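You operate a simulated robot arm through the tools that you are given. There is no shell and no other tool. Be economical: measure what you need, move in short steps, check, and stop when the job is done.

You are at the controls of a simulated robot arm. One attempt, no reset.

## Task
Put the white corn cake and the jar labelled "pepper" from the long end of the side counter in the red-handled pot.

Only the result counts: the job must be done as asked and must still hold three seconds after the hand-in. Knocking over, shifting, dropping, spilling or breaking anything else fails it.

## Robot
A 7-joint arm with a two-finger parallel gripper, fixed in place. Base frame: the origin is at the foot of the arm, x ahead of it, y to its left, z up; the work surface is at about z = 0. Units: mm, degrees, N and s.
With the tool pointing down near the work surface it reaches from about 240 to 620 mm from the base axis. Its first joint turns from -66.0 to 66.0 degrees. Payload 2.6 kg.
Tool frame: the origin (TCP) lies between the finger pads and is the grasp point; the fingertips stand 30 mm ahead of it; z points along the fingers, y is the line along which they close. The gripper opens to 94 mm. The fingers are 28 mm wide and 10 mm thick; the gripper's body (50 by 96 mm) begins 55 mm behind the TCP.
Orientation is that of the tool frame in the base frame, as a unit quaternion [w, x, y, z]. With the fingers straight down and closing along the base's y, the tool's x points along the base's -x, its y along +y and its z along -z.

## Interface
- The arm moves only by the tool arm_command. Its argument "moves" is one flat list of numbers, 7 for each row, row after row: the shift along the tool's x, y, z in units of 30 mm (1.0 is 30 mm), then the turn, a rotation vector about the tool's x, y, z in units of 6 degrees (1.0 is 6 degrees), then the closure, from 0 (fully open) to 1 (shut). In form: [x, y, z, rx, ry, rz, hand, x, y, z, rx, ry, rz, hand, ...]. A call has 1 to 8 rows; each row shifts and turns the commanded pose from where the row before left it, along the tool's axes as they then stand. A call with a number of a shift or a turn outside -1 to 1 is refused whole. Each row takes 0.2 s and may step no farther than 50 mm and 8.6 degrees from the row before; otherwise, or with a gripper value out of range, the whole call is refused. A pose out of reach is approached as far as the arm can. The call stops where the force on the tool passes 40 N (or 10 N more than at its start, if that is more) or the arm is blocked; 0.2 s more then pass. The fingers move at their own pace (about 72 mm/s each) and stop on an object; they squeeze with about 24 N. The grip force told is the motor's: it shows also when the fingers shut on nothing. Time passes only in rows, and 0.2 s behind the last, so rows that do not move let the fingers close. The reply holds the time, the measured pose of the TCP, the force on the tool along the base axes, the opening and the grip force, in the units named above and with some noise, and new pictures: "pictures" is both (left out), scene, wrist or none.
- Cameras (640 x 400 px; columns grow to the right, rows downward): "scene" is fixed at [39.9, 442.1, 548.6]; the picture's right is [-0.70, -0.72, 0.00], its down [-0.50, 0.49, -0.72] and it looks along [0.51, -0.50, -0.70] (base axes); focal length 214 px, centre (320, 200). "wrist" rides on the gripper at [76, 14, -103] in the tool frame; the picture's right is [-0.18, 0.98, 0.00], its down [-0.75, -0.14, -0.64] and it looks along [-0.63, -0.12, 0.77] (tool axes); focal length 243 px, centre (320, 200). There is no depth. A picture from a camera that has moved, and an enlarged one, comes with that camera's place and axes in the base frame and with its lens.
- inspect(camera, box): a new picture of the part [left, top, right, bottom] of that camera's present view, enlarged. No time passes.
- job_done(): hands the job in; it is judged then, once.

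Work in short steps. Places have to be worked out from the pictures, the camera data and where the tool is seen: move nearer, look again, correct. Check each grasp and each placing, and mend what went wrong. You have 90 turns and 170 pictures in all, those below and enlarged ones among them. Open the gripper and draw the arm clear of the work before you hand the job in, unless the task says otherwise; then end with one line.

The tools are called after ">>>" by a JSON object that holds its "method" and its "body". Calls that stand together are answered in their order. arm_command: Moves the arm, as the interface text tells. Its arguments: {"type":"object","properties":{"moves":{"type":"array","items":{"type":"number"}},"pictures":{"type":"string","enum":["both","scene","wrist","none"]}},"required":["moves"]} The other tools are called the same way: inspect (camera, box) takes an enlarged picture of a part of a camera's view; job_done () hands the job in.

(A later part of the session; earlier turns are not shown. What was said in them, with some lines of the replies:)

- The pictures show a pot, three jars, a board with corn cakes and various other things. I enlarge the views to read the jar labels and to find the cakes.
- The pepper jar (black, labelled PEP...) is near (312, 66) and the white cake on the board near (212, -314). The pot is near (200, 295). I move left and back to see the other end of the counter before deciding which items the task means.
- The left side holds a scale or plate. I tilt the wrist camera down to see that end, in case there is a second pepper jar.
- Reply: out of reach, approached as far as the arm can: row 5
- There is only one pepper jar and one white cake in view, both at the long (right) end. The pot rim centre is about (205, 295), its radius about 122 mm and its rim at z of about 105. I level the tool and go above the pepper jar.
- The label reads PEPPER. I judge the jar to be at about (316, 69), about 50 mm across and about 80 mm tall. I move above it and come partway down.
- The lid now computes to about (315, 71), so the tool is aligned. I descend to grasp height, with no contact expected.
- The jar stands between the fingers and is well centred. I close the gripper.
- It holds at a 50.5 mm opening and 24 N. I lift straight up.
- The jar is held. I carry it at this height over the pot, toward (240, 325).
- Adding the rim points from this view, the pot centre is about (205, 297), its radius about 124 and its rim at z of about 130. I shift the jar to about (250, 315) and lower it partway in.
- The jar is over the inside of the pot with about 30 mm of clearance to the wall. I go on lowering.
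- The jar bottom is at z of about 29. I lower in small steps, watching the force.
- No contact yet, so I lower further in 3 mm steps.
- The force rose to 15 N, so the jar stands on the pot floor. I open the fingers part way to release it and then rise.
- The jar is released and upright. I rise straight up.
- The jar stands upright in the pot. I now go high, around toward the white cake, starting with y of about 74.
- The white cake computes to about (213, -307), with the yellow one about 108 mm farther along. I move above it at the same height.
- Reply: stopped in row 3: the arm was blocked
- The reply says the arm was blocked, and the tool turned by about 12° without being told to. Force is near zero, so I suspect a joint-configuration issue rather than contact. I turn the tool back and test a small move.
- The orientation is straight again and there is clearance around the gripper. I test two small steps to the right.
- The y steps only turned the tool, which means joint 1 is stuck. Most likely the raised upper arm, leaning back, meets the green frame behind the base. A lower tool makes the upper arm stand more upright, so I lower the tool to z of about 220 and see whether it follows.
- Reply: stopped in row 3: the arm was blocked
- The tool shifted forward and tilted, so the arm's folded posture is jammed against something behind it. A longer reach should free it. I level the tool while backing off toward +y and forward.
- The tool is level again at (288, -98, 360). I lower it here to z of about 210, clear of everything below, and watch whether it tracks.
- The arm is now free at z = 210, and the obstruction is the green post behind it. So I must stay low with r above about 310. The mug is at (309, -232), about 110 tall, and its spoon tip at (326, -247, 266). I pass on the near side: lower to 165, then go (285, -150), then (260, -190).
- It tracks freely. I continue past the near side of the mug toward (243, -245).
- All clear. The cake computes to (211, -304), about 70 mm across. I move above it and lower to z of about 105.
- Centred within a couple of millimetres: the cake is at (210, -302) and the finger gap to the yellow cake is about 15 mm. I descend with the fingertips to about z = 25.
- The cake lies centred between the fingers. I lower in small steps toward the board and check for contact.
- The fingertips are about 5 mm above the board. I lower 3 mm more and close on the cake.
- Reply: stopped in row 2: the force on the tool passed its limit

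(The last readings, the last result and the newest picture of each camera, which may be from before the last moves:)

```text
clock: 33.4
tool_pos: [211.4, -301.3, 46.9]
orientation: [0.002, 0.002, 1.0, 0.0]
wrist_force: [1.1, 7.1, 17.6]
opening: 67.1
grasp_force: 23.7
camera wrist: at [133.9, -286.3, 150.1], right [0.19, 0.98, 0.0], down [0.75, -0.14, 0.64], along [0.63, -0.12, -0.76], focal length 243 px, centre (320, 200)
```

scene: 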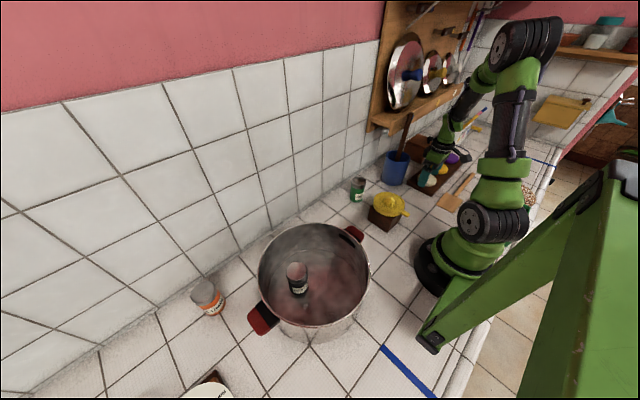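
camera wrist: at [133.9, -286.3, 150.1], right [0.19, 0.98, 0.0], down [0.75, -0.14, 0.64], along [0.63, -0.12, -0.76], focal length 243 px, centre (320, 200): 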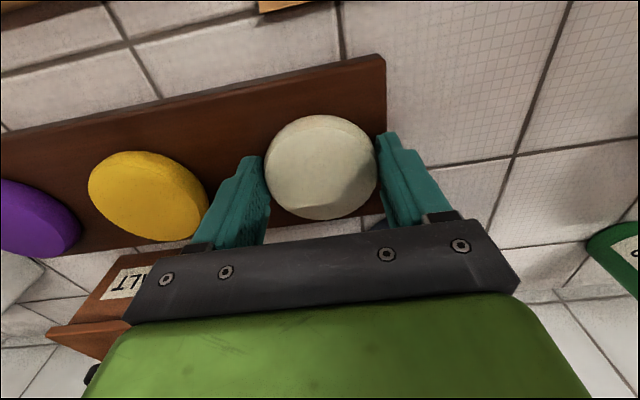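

The tips touched the board lightly and the cake is gripped (67 mm, 24 N). I lift straight up slowly at first, then look.

>>> {"method": "arm_command", "body": {"moves": [0, 0, -0.2, 0, 0, 0, 1, 0, 0, -0.4, 0, 0, 0, 1, 0, 0, -1, 0, 0, 0, 1, 0, 0, -1, 0, 0, 0, 1, 0, 0, -1, 0, 0, 0, 1]}}

>>> {"method": "inspect", "body": {"camera": "scene", "box": [390, 120, 490, 200]}}

```text
clock: 34.6
tool_pos: [210.3, -301.6, 156.4]
orientation: [0.001, 0.002, 1.0, 0.0]
wrist_force: [-0.1, 0.1, -0.7]
opening: 66.9
grasp_force: 23.9
camera wrist: at [133.6, -286.6, 259.0], right [0.19, 0.98, 0.0], down [0.75, -0.14, 0.64], along [0.63, -0.12, -0.77], focal length 243 px, centre (320, 200)
```

scene: 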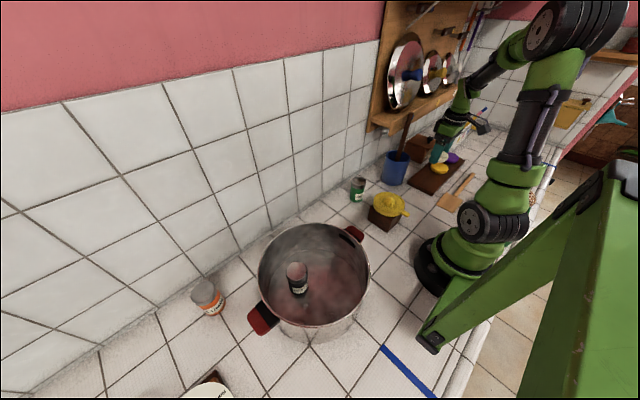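
wrist: 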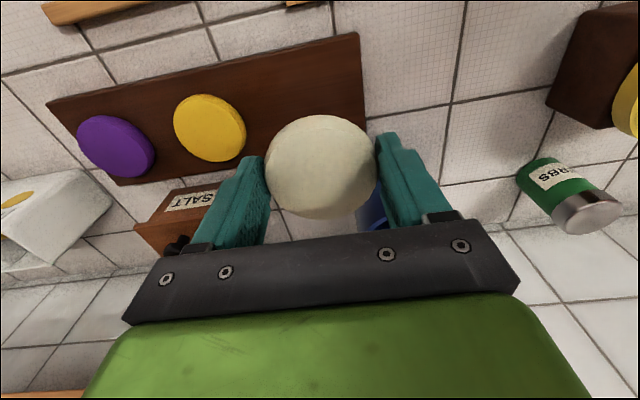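

```text
5.00 times, centred on (440, 160) of scene
camera zoom: at [39.9, 442.1, 548.6], right [-0.7, -0.72, 0.0], down [-0.5, 0.49, -0.72], along [0.51, -0.5, -0.7], focal length 1072 px, centre (-280, 400)
```

zoom: 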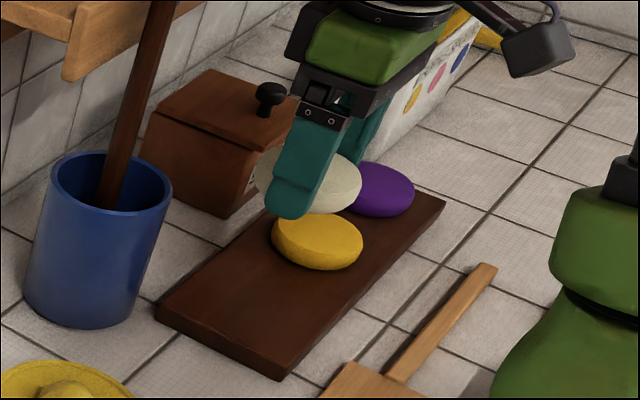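

The cake is held and the board with the other cakes stays in place. I return by the same low path on the near side of the mug.

>>> {"method": "arm_command", "body": {"moves": [-0.5, 1, -0.3, 0, 0, 0, 1, -0.5, 1, 0, 0, 0, 0, 1, -0.1, 1, 0, 0, 0, 0, 1, -0.4, 0.8, 0, 0, 0, 0, 1, -0.9, 0.7, 0, 0, 0, 0, 1, -0.3, 0.7, 0, 0, 0, 0, 1, -0.1, 1, 0, 0, 0, 0, 1]}}

```text
clock: 36.2
tool_pos: [293.8, -116.6, 164.2]
orientation: [0.0, 0.003, 1.0, 0.0]
wrist_force: [-0.9, 0.2, 0.2]
opening: 66.8
grasp_force: 24.0
camera wrist: at [216.4, -101.9, 266.3], right [0.19, 0.98, 0.0], down [0.75, -0.14, 0.64], along [0.63, -0.12, -0.77], focal length 243 px, centre (320, 200)
```

scene: 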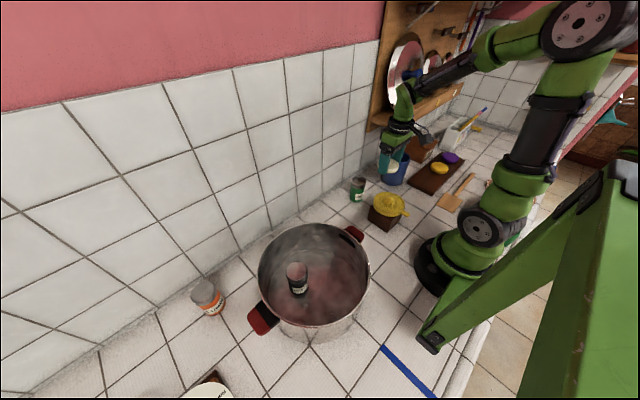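
wrist: 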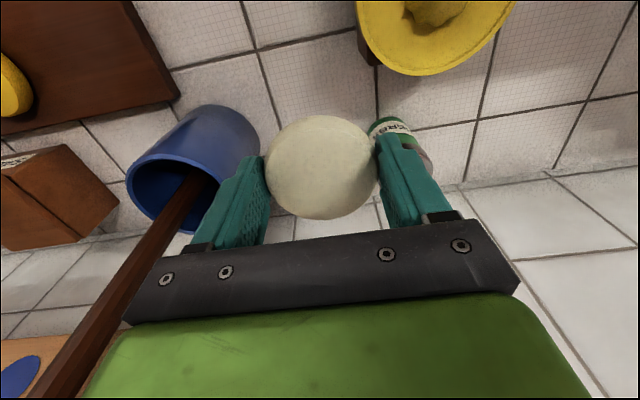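

The cake is held and the mug is passed untouched. I continue toward y of about 110 while rising to about 235.

>>> {"method": "arm_command", "body": {"moves": [0, 0.9, -0.2, 0, 0, 0, 1, 0, 1, -0.3, 0, 0, 0, 1, 0, 1, -0.3, 0, 0, 0, 1, 0, 1, -0.3, 0, 0, 0, 1, 0, 1, -0.4, 0, 0, 0, 1, 0, 1, -0.4, 0, 0, 0, 1, 0, 1, -0.4, 0, 0, 0, 1, 0.1, 1, -0.1, 0, 0, 0, 1], "pictures": "none"}}

```text
clock: 38.0
tool_pos: [293.4, 120.9, 234.1]
orientation: [0.0, 0.002, 1.0, -0.001]
wrist_force: [0.1, 0.8, -1.4]
opening: 66.8
grasp_force: 24.0
```

The cake is held. At the cake's spot the wrist camera would hang over the pot rim, so I first turn the tool by 120° in place, which keeps the camera over the pot's inside.

>>> {"method": "arm_command", "body": {"moves": [0, 0, 0, 0, 0, -1, 1, 0, 0, 0, 0, 0, -1, 1, 0, 0, 0, 0, 0, -1, 1, 0, 0, 0, 0, 0, -1, 1, 0, 0, 0, 0, 0, -1, 1, 0, 0, 0, 0, 0, -1, 1, 0, 0, 0, 0, 0, -1, 1, 0, 0, 0, 0, 0, -1, 1], "pictures": "none"}}

>>> {"method": "arm_command", "body": {"moves": [0, 0, 0, 0, 0, -1, 1, 0, 0, 0, 0, 0, -1, 1, 0, 0, 0, 0, 0, -1, 1, 0, 0, 0, 0, 0, -1, 1, 0, 0, 0, 0, 0, -1, 1, 0, 0, 0, 0, 0, -1, 1, 0, 0, 0, 0, 0, -1, 1, 0, 0, 0, 0, 0, -1, 1], "pictures": "scene"}}

```text
clock: 39.8
tool_pos: [291.4, 122.7, 234.2]
orientation: [0.0, -0.406, 0.914, 0.0]
wrist_force: [0.0, 0.7, -0.8]
opening: 66.6
grasp_force: 23.6
```

```text
clock: 41.6
tool_pos: [293.8, 120.7, 237.0]
orientation: [-0.001, 0.742, -0.67, 0.001]
wrist_force: [0.4, 0.7, -0.4]
opening: 66.6
grasp_force: 24.4
```

scene: 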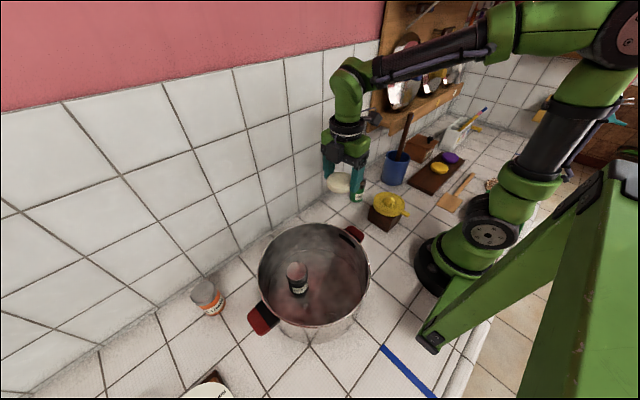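

The turn is going well, now at 96°. I finish it to 120° and start moving over the pot toward (172, 290).

>>> {"method": "arm_command", "body": {"moves": [0, 0, 0, 0, 0, -1, 1, 0, 0, 0, 0, 0, -1, 1, 0, 0, 0, 0, 0, -1, 1, 0, 0, 0, 0, 0, -1, 1, -0.985, 0.097, 0, 0, 0, 0, 1, -0.985, 0.097, 0, 0, 0, 0, 1, -0.985, 0.097, 0, 0, 0, 0, 1, -0.985, 0.097, 0, 0, 0, 0, 1], "pictures": "none"}}

>>> {"method": "arm_command", "body": {"moves": [-0.985, 0.097, 0, 0, 0, 0, 1, -0.985, 0.097, 0, 0, 0, 0, 1, -0.985, 0.097, 0, 0, 0, 0, 1]}}

```text
clock: 43.4
tool_pos: [224.6, 219.5, 235.9]
orientation: [0.001, 0.865, -0.502, 0.0]
wrist_force: [0.3, -0.1, -0.4]
opening: 66.8
grasp_force: 23.5
```

```text
clock: 44.2
tool_pos: [171.7, 290.7, 235.0]
orientation: [0.0, 0.865, -0.502, 0.001]
wrist_force: [-0.2, 0.7, -1.2]
opening: 67.0
grasp_force: 23.9
camera wrist: at [196.3, 218.7, 337.7], right [-0.94, -0.33, 0.0], down [-0.25, 0.73, 0.64], along [-0.21, 0.61, -0.77], focal length 243 px, centre (320, 200)
```

scene: 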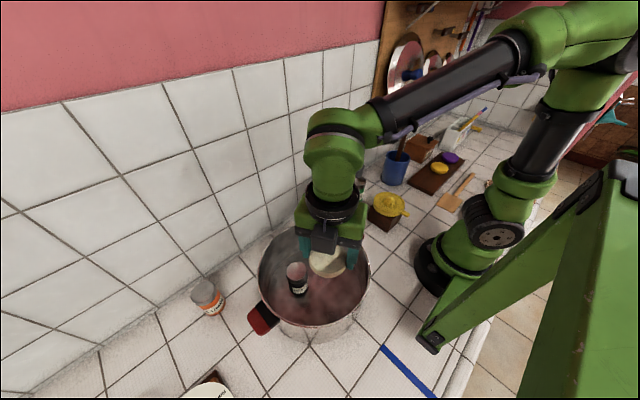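
wrist: 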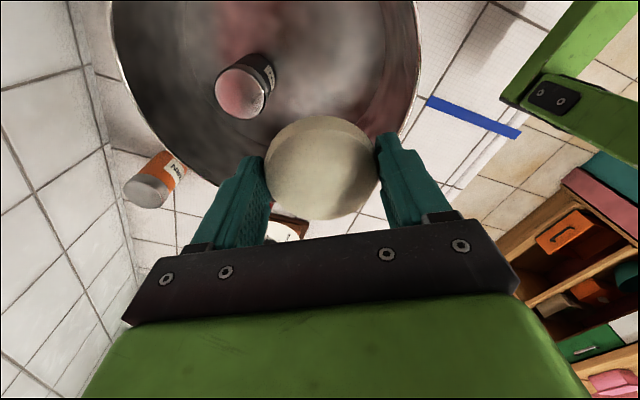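

The cake is over the near side of the pot, with the jar to its left at about (246, 314). I shift 6 mm away from the jar and lower to z of about 145.

>>> {"method": "arm_command", "body": {"moves": [-0.1, 0.17, 1, 0, 0, 0, 1, 0, 0, 1, 0, 0, 0, 1, 0, 0, 1, 0, 0, 0, 1]}}

```text
clock: 45.0
tool_pos: [164.7, 292.7, 145.1]
orientation: [0.0, 0.865, -0.502, 0.001]
wrist_force: [0.2, -0.3, -0.2]
opening: 66.8
grasp_force: 24.1
camera wrist: at [189.2, 218.5, 247.8], right [-0.94, -0.33, 0.0], down [-0.25, 0.73, 0.64], along [-0.21, 0.61, -0.77], focal length 243 px, centre (320, 200)
```

scene: 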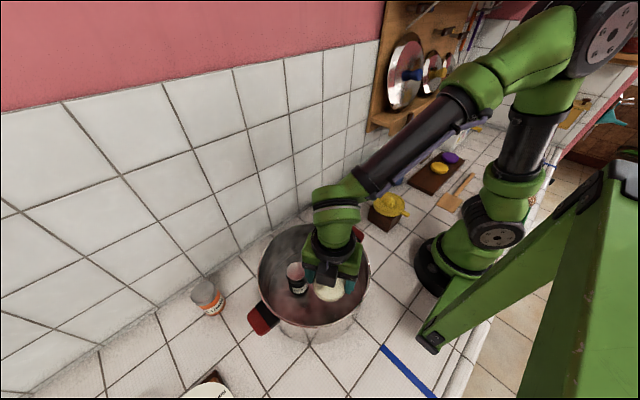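
wrist: 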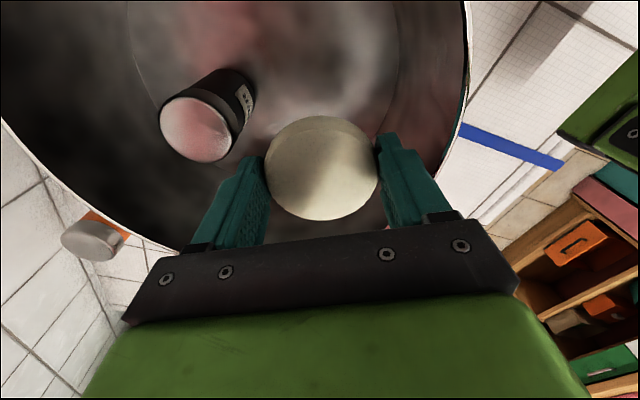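

Both sides have about 20 mm of clearance. I lower to z of about 58 (cake bottom about 28).

>>> {"method": "arm_command", "body": {"moves": [0, 0, 1, 0, 0, 0, 1, 0, 0, 1, 0, 0, 0, 1, 0, 0, 0.9, 0, 0, 0, 1]}}

```text
clock: 45.8
tool_pos: [167.1, 289.9, 58.8]
orientation: [0.001, 0.865, -0.502, 0.001]
wrist_force: [0.4, 0.3, -0.7]
opening: 66.5
grasp_force: 23.4
camera wrist: at [191.3, 218.1, 161.5], right [-0.94, -0.33, 0.0], down [-0.25, 0.72, 0.64], along [-0.21, 0.61, -0.77], focal length 243 px, centre (320, 200)
```

scene: 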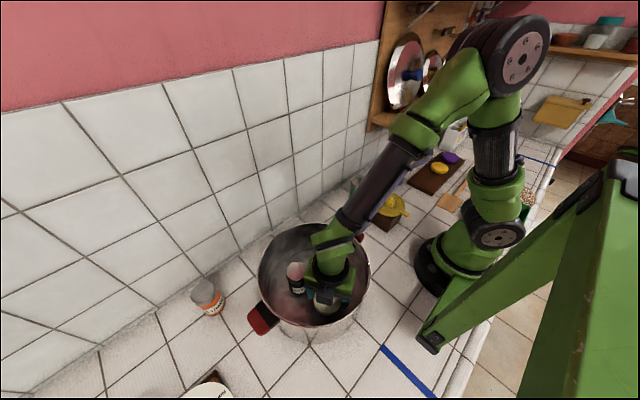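
wrist: 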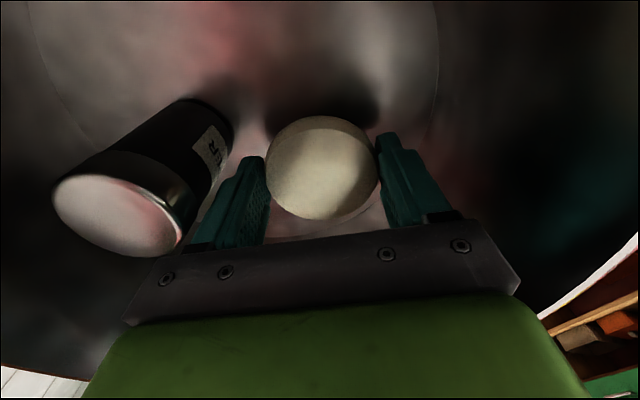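

The jar stands clear of the fingers. I lower slowly until there is contact.

>>> {"method": "arm_command", "body": {"moves": [0, 0, 0.2, 0, 0, 0, 1, 0, 0, 0.2, 0, 0, 0, 1, 0, 0, 0.1, 0, 0, 0, 1, 0, 0, 0, 0, 0, 0, 1], "pictures": "none"}}

>>> {"method": "arm_command", "body": {"moves": [0, 0, 0.1, 0, 0, 0, 1, 0, 0, 0, 0, 0, 0, 1], "pictures": "none"}}

```text
clock: 46.8
tool_pos: [166.9, 290.8, 42.9]
orientation: [0.0, 0.865, -0.501, 0.001]
wrist_force: [-0.3, 0.9, -1.2]
opening: 67.1
grasp_force: 24.1
```

```text
clock: 47.4
tool_pos: [167.2, 290.8, 40.2]
orientation: [0.0, 0.865, -0.502, 0.001]
wrist_force: [0.6, 0.6, 0.1]
opening: 66.6
grasp_force: 24.9
```

>>> {"method": "arm_command", "body": {"moves": [0, 0, 0.1, 0, 0, 0, 1, 0, 0, 0, 0, 0, 0, 1], "pictures": "none"}}

>>> {"method": "arm_command", "body": {"moves": [0, 0, 0.06, 0, 0, 0, 1, 0, 0, 0, 0, 0, 0, 1], "pictures": "wrist"}}

```text
clock: 48.0
tool_pos: [167.3, 291.3, 36.4]
orientation: [0.001, 0.865, -0.501, 0.0]
wrist_force: [-1.0, -0.3, -0.6]
opening: 66.8
grasp_force: 23.8
```

```text
clock: 48.6
tool_pos: [167.9, 290.6, 34.5]
orientation: [0.0, 0.865, -0.501, 0.001]
wrist_force: [0.9, -0.2, 0.2]
opening: 66.8
grasp_force: 24.2
camera wrist: at [191.8, 218.9, 138.6], right [-0.94, -0.33, 0.0], down [-0.25, 0.73, 0.64], along [-0.21, 0.61, -0.77], focal length 243 px, centre (320, 200)
```

wrist: 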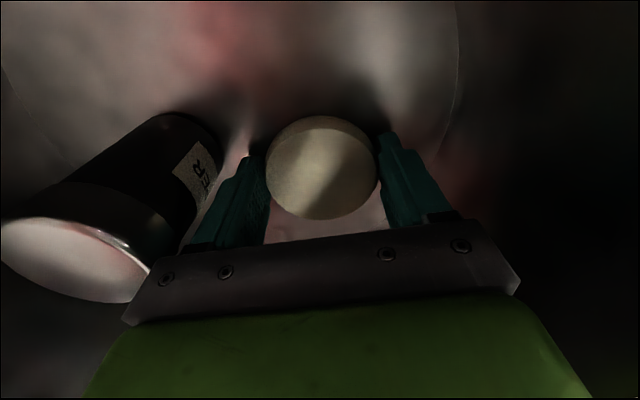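

The tips and cake are within about 1 mm of the pot floor (z of about 4). I open the fingers part way to release it.

>>> {"method": "arm_command", "body": {"moves": [0, 0, 0, 0, 0, 0, 0.2, 0, 0, 0, 0, 0, 0, 0.17, 0, 0, 0, 0, 0, 0, 0.17], "pictures": "wrist"}}

```text
clock: 49.4
tool_pos: [167.7, 291.2, 35.7]
orientation: [0.0, 0.865, -0.502, 0.001]
wrist_force: [-0.5, 0.5, 0.7]
opening: 78.1
grasp_force: 0.1
camera wrist: at [191.8, 218.8, 138.6], right [-0.94, -0.33, 0.0], down [-0.25, 0.73, 0.64], along [-0.21, 0.61, -0.77], focal length 243 px, centre (320, 200)
```

wrist: 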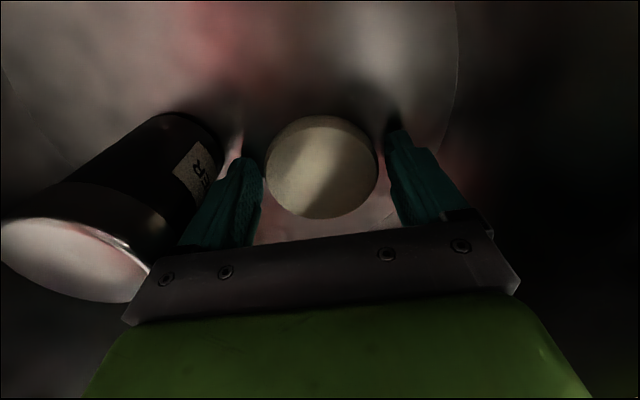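

The cake is released and lies flat, and the jar is untouched. I rise straight up out of the pot.

>>> {"method": "arm_command", "body": {"moves": [0, 0, -0.4, 0, 0, 0, 0.17, 0, 0, -1, 0, 0, 0, 0.17, 0, 0, -1, 0, 0, 0, 0.17, 0, 0, -1, 0, 0, 0, 0.17, 0, 0, -1, 0, 0, 0, 0.17, 0, 0, -1, 0, 0, 0, 0.17, 0, 0, -1, 0, 0, 0, 0, 0, 0, -1, 0, 0, 0, 0]}}

```text
clock: 51.2
tool_pos: [166.5, 293.7, 257.0]
orientation: [0.001, 0.865, -0.502, 0.002]
wrist_force: [1.1, 0.0, 0.2]
opening: 93.9
grasp_force: 0.0
camera wrist: at [190.8, 220.5, 359.6], right [-0.94, -0.33, 0.0], down [-0.25, 0.73, 0.64], along [-0.21, 0.61, -0.77], focal length 243 px, centre (320, 200)
```

scene: 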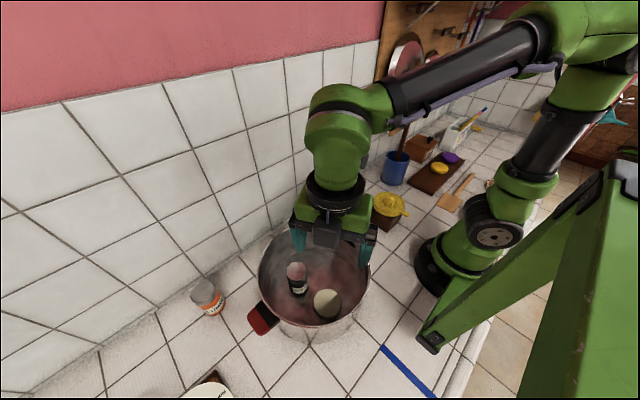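
wrist: 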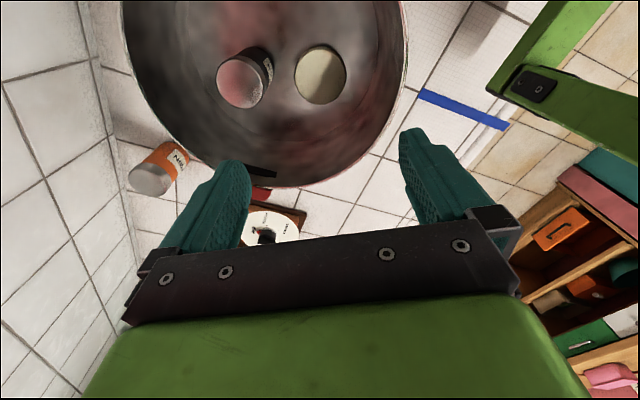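

Both items are in the pot, with the jar upright and the cake flat. I draw the arm clear and check the whole scene.

>>> {"method": "arm_command", "body": {"moves": [0.95, -0.1, -0.3, 0, 0, 0, 0, 0.95, -0.1, -0.3, 0, 0, 0, 0, 0.95, -0.1, -0.3, 0, 0, 0, 0, 0.95, -0.1, -0.3, 0, 0, 0, 0, 0.95, -0.1, 0, 0, 0, 0, 0, 0.95, -0.1, 0, 0, 0, 0, 0, 0.95, -0.1, 0, 0, 0, 0, 0], "pictures": "scene"}}

>>> {"method": "inspect", "body": {"camera": "scene", "box": [320, 90, 500, 240]}}

>>> {"method": "inspect", "body": {"camera": "scene", "box": [160, 200, 440, 400]}}

```text
clock: 52.8
tool_pos: [285.2, 127.8, 292.5]
orientation: [0.0, 0.865, -0.502, 0.001]
wrist_force: [0.0, 0.1, 1.0]
opening: 94.2
grasp_force: 0.1
```

scene: 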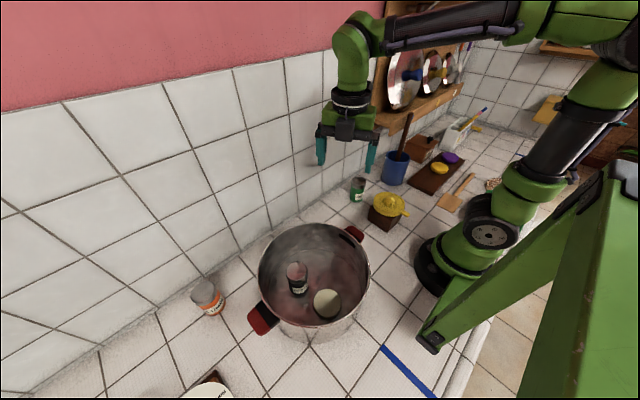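

```text
2.67 times, centred on (410, 165) of scene
camera zoom: at [39.8, 442.1, 548.6], right [-0.7, -0.72, 0.0], down [-0.5, 0.49, -0.72], along [0.51, -0.5, -0.7], focal length 572 px, centre (80, 293)
```

zoom: 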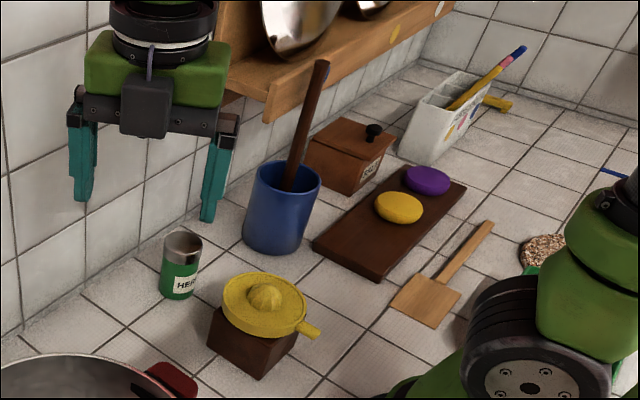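

```text
2.00 times, centred on (300, 300) of scene
camera zoom: at [39.8, 442.1, 548.6], right [-0.7, -0.72, 0.0], down [-0.5, 0.49, -0.72], along [0.51, -0.5, -0.7], focal length 429 px, centre (360, 0)
```

zoom: 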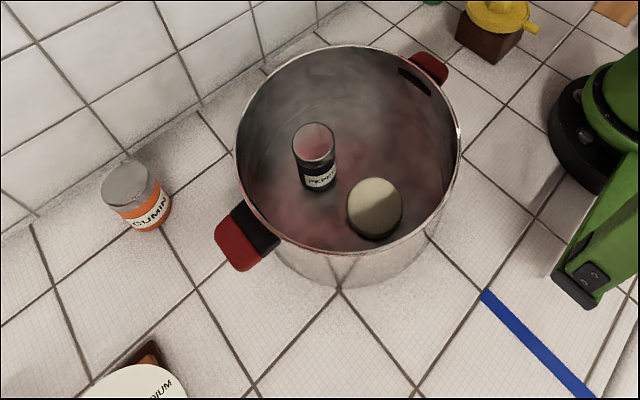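

Everything else matches the first pictures. The jar and the white cake rest in the pot, the gripper is open and the arm is clear, so I hand in.

>>> {"method": "job_done", "body": {}}

```text
The job is handed in.
```

The pepper jar (upright) and the white corn cake (flat) are both in the red-handled pot, nothing else was visibly disturbed, and the job is handed in.
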